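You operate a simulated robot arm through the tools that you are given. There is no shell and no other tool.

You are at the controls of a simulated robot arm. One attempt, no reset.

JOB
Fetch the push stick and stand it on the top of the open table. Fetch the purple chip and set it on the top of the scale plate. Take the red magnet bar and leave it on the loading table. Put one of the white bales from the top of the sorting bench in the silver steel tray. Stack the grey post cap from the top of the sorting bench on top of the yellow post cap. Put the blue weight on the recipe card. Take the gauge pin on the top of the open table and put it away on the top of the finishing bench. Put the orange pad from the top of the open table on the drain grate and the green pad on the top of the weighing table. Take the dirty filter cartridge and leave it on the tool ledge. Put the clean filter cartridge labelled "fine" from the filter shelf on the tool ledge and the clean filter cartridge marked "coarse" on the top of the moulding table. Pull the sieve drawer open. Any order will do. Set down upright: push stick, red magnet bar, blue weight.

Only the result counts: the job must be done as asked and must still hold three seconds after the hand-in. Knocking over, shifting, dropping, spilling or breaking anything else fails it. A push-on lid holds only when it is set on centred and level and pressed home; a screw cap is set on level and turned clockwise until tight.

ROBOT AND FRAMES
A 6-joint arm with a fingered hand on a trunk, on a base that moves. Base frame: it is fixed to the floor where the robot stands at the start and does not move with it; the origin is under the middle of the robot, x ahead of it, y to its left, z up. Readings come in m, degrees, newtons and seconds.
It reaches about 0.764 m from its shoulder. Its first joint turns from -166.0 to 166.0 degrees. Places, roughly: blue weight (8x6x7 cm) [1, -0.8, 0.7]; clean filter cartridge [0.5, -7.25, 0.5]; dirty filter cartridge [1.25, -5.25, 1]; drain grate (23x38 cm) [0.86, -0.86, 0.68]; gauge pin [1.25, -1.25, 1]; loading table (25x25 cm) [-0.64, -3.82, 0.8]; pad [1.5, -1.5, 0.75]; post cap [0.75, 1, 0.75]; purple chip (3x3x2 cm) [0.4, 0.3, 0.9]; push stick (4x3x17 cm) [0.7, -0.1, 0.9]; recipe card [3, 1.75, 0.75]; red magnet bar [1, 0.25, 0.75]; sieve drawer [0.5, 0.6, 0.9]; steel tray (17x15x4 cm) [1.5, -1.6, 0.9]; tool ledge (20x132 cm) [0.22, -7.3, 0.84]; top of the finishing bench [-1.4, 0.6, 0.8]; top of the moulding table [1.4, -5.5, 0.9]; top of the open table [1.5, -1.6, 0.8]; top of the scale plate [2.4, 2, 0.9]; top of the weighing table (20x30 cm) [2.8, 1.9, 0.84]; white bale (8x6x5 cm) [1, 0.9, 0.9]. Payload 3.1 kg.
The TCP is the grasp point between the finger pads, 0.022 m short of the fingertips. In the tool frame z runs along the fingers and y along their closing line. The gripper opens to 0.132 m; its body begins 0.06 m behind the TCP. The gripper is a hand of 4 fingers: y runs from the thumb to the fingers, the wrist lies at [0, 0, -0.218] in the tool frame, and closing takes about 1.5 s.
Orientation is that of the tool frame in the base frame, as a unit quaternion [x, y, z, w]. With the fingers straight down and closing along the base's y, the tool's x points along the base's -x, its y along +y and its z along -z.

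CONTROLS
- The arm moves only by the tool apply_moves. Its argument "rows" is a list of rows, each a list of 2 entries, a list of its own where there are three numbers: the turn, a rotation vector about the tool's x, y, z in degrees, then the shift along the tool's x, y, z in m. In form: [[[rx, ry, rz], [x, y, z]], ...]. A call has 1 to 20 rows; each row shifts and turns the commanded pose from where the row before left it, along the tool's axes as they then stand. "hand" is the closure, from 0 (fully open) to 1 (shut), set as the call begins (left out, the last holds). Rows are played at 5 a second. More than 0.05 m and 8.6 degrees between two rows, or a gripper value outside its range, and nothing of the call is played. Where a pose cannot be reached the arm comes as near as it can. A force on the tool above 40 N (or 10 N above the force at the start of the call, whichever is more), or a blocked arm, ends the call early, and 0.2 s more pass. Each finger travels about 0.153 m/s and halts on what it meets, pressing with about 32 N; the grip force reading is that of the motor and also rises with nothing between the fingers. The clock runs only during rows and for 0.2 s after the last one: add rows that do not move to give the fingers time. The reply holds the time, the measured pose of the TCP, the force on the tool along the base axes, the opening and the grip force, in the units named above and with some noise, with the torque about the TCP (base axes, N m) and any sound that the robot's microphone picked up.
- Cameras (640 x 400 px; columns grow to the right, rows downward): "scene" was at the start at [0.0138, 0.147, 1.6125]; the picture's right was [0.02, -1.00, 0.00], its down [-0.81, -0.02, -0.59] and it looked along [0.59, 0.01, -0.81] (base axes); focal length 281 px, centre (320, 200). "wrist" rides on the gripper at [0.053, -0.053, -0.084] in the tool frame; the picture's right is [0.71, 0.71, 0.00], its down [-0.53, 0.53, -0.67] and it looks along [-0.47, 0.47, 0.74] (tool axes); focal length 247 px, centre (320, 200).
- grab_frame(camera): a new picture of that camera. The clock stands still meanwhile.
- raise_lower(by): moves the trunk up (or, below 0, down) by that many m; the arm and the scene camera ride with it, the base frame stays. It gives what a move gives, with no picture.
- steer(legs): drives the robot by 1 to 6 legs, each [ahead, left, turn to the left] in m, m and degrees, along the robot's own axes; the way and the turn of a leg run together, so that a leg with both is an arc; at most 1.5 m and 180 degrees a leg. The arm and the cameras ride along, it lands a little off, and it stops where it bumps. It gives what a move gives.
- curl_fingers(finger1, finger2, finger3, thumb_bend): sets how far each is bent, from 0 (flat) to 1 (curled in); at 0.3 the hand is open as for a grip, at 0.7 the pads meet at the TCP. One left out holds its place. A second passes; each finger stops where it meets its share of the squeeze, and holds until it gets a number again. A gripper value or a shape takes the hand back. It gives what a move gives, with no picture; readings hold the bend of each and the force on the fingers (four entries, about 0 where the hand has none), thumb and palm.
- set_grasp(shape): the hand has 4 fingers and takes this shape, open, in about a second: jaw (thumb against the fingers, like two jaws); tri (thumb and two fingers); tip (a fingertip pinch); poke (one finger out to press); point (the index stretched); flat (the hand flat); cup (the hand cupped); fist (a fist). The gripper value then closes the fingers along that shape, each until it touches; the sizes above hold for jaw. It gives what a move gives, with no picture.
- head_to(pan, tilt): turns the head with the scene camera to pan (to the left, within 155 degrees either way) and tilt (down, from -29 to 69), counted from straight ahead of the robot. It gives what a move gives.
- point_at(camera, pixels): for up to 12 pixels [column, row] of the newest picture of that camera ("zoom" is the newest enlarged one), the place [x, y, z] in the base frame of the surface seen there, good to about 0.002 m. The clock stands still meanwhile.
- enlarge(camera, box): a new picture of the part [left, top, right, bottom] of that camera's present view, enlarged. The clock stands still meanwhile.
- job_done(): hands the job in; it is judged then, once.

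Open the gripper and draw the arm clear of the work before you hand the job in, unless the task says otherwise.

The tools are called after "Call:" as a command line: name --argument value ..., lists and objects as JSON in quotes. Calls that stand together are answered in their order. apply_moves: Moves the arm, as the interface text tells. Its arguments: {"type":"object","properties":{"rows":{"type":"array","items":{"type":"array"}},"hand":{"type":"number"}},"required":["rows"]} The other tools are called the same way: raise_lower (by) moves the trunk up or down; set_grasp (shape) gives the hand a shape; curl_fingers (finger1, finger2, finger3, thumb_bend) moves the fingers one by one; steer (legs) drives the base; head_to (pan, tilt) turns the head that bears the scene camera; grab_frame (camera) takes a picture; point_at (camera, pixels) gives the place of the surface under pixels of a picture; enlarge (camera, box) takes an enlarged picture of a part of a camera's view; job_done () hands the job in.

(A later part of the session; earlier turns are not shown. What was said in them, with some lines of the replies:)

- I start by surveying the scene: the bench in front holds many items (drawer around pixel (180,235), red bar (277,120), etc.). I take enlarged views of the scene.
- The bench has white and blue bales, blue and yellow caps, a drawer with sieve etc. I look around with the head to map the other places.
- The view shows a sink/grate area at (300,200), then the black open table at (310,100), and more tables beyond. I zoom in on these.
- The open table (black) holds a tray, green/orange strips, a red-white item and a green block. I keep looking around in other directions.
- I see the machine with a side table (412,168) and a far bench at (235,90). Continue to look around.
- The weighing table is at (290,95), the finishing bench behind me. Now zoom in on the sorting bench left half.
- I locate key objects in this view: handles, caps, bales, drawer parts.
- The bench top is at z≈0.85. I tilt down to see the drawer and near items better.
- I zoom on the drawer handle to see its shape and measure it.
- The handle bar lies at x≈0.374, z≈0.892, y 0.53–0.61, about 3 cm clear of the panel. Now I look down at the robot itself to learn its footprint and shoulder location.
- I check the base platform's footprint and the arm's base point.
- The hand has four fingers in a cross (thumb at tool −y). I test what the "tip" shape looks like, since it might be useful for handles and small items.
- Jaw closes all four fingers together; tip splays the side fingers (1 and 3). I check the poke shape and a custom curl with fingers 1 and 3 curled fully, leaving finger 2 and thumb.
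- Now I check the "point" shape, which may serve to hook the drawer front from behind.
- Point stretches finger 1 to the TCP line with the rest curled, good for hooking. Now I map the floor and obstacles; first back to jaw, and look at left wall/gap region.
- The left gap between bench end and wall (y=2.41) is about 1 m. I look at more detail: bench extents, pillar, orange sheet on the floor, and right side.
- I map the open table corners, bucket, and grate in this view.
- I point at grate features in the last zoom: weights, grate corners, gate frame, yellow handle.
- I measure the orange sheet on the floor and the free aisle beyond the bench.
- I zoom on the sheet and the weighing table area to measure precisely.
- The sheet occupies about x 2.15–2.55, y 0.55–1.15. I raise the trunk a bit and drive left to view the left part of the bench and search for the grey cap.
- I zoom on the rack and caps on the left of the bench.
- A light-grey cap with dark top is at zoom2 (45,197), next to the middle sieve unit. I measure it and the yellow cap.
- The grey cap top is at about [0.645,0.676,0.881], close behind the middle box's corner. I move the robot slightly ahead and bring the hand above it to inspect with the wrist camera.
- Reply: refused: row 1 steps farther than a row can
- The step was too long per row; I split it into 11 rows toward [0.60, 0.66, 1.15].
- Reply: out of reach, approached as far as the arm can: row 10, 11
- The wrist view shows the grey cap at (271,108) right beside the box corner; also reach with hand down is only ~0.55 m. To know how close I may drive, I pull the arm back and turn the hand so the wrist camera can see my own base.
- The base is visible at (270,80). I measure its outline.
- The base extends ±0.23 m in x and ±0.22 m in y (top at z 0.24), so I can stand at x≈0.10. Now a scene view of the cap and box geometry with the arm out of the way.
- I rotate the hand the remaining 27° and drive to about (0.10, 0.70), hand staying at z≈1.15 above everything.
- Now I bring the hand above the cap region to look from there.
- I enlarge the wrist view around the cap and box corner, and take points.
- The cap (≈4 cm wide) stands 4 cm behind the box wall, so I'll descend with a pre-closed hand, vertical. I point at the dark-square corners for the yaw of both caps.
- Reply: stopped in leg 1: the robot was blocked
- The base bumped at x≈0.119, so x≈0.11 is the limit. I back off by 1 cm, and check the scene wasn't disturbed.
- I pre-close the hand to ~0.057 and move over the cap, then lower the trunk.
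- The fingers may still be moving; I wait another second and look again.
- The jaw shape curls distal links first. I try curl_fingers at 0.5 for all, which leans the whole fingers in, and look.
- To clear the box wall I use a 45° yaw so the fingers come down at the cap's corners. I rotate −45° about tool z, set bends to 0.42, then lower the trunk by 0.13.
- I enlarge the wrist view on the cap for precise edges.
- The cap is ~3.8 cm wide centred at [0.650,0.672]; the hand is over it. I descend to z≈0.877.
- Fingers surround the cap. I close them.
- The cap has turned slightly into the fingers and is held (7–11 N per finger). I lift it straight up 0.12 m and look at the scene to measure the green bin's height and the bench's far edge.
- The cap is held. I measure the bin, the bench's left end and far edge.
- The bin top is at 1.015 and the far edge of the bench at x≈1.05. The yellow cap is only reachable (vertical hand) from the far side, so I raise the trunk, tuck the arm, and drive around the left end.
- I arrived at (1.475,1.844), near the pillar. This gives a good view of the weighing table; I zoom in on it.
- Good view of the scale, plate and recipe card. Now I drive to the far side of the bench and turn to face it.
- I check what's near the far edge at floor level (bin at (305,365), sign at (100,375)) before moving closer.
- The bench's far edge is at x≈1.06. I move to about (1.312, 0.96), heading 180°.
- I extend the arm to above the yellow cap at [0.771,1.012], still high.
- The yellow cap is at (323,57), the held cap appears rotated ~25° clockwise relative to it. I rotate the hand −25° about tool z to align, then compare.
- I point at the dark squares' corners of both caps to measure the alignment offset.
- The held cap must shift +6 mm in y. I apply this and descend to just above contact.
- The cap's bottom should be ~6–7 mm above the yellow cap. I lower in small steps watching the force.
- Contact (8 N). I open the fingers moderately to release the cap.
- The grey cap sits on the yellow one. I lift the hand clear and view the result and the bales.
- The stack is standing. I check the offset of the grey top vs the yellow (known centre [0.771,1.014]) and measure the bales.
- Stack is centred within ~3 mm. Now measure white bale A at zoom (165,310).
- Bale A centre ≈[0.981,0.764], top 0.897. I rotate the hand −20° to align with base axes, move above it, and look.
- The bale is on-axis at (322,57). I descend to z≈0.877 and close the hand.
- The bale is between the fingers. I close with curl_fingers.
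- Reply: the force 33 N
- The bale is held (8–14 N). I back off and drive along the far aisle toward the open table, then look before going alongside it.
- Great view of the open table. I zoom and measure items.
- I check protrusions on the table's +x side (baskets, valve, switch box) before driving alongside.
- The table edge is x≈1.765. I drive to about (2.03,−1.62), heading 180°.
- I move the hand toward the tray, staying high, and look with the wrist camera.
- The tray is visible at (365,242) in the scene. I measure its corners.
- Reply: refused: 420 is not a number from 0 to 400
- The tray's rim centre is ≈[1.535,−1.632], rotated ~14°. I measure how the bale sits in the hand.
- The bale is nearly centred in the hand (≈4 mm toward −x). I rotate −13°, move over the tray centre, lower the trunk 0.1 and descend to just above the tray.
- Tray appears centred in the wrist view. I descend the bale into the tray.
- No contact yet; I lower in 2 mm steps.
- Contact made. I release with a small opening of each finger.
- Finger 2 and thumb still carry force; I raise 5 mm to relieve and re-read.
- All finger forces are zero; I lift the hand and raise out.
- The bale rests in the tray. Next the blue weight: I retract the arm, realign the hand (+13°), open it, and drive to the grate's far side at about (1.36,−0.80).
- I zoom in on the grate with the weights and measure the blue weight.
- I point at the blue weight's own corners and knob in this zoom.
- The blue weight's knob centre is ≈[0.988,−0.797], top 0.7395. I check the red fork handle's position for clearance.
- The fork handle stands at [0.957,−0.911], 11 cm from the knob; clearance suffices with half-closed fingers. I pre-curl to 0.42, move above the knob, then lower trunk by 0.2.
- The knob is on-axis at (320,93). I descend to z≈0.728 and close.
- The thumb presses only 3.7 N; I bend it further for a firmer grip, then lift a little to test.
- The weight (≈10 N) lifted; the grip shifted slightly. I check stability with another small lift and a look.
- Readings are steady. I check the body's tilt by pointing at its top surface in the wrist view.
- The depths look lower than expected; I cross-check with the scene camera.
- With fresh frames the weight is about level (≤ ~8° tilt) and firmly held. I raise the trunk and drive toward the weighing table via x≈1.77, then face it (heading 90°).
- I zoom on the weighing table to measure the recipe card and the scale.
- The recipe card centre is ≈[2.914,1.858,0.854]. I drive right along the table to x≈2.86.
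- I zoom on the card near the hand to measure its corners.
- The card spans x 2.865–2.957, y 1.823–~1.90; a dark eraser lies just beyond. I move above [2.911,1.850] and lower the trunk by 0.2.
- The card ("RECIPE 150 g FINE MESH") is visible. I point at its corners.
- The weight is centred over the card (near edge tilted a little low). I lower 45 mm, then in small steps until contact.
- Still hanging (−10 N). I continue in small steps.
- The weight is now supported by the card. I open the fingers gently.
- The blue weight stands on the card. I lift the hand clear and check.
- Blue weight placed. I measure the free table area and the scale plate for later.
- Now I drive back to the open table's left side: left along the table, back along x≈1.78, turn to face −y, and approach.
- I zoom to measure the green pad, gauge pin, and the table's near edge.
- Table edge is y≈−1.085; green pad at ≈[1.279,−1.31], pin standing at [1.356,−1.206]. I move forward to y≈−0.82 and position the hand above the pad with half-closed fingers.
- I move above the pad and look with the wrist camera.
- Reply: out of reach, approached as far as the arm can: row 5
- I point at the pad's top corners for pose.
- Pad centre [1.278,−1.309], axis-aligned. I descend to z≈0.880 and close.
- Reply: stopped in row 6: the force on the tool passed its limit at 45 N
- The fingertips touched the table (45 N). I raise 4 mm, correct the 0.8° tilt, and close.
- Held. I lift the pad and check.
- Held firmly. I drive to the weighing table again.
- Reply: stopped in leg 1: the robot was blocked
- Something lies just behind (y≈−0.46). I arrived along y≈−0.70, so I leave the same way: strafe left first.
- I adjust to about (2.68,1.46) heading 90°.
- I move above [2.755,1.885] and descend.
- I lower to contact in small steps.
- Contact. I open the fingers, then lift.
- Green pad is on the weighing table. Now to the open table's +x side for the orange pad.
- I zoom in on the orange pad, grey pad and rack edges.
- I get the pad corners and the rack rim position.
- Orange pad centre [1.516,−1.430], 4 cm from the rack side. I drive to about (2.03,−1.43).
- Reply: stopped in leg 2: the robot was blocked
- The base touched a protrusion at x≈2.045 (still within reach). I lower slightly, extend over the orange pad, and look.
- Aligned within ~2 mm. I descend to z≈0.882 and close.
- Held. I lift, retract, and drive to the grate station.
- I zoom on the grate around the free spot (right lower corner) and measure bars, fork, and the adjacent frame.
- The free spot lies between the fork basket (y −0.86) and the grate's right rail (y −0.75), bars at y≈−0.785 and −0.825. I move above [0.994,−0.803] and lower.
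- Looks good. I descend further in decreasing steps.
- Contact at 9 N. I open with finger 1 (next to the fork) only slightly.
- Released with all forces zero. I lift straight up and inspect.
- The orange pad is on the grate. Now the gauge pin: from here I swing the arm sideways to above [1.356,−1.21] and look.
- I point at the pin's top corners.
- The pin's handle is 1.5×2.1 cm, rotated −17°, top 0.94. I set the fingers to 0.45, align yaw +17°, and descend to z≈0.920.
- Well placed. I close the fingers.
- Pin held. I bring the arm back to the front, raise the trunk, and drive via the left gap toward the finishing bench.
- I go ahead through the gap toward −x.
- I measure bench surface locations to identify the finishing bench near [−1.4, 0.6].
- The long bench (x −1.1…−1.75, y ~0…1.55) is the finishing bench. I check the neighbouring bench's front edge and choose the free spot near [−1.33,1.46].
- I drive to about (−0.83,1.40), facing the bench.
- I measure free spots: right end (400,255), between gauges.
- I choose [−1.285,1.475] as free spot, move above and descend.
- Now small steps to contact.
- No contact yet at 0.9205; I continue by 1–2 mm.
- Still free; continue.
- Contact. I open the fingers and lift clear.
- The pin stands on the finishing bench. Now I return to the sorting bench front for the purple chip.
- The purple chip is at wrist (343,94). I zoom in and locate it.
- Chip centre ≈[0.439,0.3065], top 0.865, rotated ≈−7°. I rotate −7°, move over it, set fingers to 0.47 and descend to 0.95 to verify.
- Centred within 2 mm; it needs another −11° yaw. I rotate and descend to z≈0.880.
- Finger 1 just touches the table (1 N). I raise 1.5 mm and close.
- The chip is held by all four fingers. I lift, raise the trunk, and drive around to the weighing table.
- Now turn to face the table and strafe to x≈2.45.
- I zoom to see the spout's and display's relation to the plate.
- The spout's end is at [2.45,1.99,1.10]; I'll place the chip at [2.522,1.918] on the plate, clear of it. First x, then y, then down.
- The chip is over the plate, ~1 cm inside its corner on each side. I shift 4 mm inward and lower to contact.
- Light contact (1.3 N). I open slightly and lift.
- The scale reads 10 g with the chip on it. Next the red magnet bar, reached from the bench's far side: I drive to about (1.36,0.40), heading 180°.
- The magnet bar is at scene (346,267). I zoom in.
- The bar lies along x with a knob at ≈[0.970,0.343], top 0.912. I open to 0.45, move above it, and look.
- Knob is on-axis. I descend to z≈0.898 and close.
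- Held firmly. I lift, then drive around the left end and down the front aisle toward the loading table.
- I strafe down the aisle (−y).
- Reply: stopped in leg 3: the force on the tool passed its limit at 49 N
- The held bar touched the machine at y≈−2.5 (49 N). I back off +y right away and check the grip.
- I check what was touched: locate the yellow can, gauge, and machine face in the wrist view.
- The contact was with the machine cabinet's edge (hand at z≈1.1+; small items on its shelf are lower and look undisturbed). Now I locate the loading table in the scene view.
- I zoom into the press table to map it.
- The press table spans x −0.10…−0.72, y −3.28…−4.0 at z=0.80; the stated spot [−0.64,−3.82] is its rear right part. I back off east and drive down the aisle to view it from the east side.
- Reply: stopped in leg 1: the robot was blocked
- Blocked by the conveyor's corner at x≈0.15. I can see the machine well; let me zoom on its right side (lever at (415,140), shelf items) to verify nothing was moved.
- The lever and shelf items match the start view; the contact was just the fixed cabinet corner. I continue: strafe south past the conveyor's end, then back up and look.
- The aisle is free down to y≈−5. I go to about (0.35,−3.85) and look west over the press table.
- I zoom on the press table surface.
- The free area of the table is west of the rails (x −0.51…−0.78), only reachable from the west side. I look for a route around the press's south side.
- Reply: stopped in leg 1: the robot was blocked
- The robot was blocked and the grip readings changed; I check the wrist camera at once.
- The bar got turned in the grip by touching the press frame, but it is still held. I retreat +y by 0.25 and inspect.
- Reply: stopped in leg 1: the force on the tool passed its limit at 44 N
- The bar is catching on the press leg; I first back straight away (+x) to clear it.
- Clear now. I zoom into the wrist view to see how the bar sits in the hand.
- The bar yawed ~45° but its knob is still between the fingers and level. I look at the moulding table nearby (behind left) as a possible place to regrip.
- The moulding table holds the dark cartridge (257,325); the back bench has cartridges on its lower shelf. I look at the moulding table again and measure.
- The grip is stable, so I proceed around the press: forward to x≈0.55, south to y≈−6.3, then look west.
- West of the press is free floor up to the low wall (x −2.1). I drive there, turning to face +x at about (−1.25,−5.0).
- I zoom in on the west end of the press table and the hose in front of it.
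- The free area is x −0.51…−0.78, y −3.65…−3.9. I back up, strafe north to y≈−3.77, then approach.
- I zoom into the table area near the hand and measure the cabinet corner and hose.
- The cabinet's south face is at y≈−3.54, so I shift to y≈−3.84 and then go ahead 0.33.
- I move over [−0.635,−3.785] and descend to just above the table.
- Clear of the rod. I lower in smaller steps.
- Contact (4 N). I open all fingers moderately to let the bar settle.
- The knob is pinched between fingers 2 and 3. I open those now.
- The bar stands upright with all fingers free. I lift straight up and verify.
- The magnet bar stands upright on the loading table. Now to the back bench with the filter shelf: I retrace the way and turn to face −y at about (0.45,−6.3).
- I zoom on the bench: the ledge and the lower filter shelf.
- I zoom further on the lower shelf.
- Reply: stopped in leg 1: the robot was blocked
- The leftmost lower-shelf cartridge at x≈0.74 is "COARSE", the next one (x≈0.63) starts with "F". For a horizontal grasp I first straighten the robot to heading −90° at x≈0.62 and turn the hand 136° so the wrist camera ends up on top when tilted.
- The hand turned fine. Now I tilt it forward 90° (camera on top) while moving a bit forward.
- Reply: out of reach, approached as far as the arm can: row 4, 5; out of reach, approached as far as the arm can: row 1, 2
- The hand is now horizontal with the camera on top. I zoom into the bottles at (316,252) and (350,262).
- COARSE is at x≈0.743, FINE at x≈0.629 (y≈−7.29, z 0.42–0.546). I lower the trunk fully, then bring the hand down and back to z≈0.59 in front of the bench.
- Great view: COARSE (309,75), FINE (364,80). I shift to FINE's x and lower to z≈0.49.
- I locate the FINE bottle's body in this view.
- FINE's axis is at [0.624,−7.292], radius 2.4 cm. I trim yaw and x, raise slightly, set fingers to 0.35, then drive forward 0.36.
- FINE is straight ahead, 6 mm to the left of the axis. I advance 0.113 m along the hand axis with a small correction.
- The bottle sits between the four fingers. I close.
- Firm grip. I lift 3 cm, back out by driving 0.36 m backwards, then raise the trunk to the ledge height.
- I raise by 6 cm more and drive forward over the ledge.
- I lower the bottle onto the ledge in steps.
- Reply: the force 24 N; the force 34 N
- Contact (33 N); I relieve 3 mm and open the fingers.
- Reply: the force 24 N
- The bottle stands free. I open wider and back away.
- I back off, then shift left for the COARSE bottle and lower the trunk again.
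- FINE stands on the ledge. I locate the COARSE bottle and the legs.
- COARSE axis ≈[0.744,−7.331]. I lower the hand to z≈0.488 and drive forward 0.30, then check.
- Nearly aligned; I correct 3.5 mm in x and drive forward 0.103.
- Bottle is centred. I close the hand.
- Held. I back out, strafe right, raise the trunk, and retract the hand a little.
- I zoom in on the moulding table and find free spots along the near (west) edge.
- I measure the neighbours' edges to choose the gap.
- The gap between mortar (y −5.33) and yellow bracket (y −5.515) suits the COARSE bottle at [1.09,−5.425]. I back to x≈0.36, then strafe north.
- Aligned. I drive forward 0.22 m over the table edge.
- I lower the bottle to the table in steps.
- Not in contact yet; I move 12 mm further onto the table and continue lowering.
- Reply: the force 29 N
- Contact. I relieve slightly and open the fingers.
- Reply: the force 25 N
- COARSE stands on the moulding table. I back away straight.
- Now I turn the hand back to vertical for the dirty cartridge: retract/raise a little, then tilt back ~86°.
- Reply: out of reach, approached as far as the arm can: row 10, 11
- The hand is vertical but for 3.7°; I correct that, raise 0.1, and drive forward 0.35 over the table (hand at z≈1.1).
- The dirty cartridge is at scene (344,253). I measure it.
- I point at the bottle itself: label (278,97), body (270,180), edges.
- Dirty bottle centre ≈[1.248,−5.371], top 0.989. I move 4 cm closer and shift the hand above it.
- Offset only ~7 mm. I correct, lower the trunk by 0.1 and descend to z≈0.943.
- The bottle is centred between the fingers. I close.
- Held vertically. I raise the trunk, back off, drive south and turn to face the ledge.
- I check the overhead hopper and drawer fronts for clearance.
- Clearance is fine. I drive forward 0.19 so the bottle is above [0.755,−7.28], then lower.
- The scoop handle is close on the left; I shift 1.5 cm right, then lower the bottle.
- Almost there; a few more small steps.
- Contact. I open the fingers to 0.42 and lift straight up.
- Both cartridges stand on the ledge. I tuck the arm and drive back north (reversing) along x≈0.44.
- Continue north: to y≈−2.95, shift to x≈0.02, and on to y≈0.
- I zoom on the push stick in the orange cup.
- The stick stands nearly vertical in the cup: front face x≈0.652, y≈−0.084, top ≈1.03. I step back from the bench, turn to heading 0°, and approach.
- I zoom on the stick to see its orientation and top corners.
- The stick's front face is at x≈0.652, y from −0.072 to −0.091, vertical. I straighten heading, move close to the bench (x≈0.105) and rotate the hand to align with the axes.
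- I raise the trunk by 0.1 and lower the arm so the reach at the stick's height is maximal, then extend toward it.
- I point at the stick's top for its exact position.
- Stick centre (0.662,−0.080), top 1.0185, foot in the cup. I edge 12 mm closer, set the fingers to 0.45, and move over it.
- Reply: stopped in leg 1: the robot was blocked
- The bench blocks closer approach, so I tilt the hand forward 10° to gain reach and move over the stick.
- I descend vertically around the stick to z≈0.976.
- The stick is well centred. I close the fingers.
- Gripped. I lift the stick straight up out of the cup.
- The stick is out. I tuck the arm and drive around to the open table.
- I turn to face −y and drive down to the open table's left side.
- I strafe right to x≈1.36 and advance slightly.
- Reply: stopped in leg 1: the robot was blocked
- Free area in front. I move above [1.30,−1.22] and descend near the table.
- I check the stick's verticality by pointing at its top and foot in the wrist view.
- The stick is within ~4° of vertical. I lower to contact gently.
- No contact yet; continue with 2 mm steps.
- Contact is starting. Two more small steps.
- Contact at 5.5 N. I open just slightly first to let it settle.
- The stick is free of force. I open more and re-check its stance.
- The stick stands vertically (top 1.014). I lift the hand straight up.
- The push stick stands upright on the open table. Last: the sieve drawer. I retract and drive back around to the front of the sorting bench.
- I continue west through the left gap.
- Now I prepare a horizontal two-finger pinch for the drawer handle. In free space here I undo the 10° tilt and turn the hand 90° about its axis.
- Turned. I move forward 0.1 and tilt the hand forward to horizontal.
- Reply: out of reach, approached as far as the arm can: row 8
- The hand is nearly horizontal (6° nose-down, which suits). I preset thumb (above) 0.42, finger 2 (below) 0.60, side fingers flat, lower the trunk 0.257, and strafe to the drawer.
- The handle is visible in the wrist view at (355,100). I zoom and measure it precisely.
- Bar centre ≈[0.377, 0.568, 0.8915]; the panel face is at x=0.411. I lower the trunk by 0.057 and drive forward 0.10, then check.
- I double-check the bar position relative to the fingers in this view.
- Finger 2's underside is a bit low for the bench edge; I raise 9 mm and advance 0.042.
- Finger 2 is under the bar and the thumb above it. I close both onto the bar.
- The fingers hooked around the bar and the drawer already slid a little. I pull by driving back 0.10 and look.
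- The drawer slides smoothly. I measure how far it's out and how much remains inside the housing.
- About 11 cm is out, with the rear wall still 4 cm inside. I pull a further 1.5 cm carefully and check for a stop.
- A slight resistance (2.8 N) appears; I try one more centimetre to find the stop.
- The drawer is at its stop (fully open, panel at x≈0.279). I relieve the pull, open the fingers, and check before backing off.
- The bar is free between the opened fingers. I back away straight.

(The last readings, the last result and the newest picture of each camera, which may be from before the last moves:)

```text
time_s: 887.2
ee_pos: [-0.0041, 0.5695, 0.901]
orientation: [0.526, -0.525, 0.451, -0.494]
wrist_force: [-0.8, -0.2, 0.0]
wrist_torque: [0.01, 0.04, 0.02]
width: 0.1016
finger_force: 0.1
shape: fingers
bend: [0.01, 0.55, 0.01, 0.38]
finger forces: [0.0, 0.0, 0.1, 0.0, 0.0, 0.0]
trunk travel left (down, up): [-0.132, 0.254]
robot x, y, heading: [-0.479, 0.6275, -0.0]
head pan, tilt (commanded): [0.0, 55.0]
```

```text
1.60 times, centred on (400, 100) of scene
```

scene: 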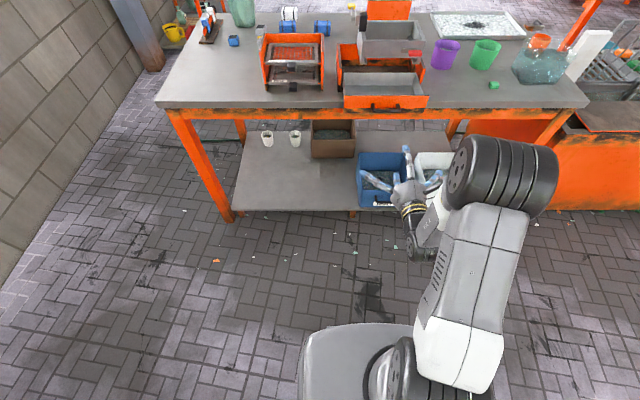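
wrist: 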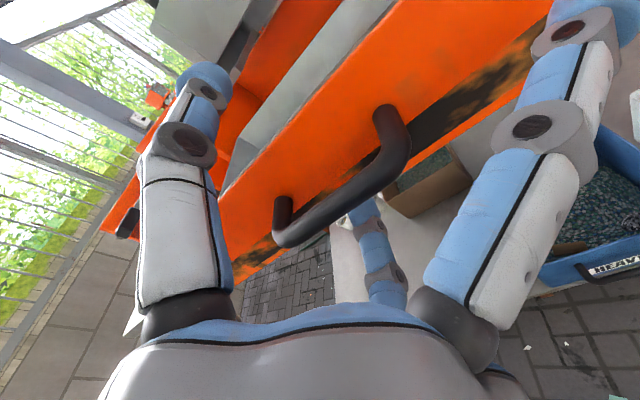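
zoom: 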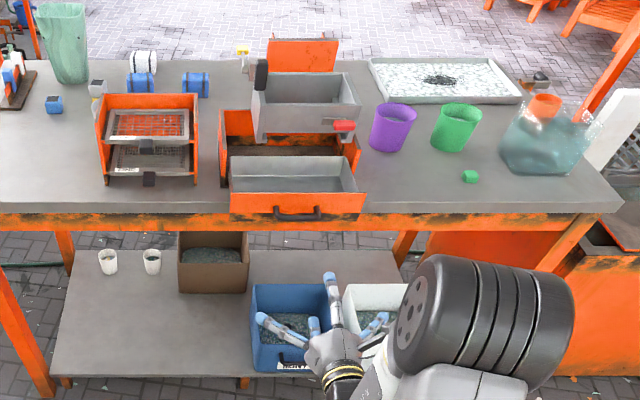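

The drawer is fully open and nothing else was disturbed. I open the hand fully as final clearance.

Call:
apply_moves --rows '[[[0, 0, 0], [0, 0, -0.01]], [[0, 0, 0], [0, 0, -0.01]], [[0, 0, 0], [0, 0, 0]], [[0, 0, 0], [0, 0, 0]], [[0, 0, 0], [0, 0, 0]]]' --hand 0

Call:
head_to --pan 5 --tilt 35

Call:
enlarge --camera "scene" --box '[160, 60, 500, 300]'

```text
time_s: 888.4
ee_pos: [-0.0226, 0.5687, 0.9024]
orientation: [0.526, -0.525, 0.452, -0.494]
wrist_force: [0.1, -0.1, 0.1]
wrist_torque: [0.0, 0.02, 0.0]
width: 0.132
finger_force: 0.1
shape: jaw
bend: [0.3, 0.3, 0.3, 0.3]
finger forces: [0.0, 0.1, 0.0, 0.0, 0.0, 0.1]
trunk travel left (down, up): [-0.132, 0.254]
robot x, y, heading: [-0.48, 0.6251, -0.1]
head pan, tilt (commanded): [0.0, 55.0]
```

```text
time_s: 889.3
ee_pos: [-0.0226, 0.5685, 0.9022]
orientation: [0.526, -0.525, 0.451, -0.494]
wrist_force: [0.0, 0.1, 0.1]
wrist_torque: [0.02, -0.01, -0.01]
width: 0.1322
finger_force: 0.0
shape: jaw
bend: [0.3, 0.3, 0.3, 0.3]
finger forces: [0.0, 0.0, 0.0, 0.0, 0.0, 0.1]
trunk travel left (down, up): [-0.132, 0.254]
robot x, y, heading: [-0.4834, 0.6259, -0.1]
head pan, tilt (commanded): [5.0, 35.0]
```

```text
1.67 times, centred on (330, 180) of scene
```

zoom: 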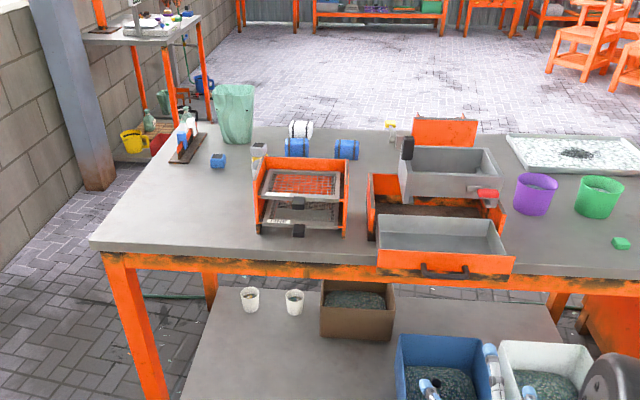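

The drawer is open, the cap stack stands, the hand is open and clear. All items are done; I hand the job in.

Call:
job_done

```text
The job is handed in.
```

Every item on the list is done and the job is handed in. I don't have the judging result.

| Item | Where it is now |
|---|---|
| Push stick | Standing upright on the open table |
| Purple chip | On the scale plate; the display read 10 g |
| Red magnet bar | Upright on the loading table |
| White bale | In the silver steel tray |
| Grey post cap | On the yellow post cap, centred to about 3 mm |
| Blue weight | Upright on the recipe card |
| Gauge pin | Standing on the finishing bench |
| Orange pad | On the drain grate |
| Green pad | On the weighing table |
| Dirty cartridge | On the tool ledge |
| "Fine" cartridge | On the tool ledge |
| "Coarse" cartridge | On the moulding table |
| Sieve drawer | Pulled to its stop, about 13 cm |

- **Contacts:** While carrying the magnet bar I touched the machine cabinet (49 N) and the press leg (44 N). The bar turned in the grip but stayed held. I compared the machine's lever and shelf items with earlier pictures and saw no change; I did not inspect the press leg afterwards. The base also bumped furniture or an unseen obstacle several times.
- **Checks:** I saw each item in place right after releasing it. I did not go back for a last look at the far tables before handing in. The final view covered only the sorting bench.
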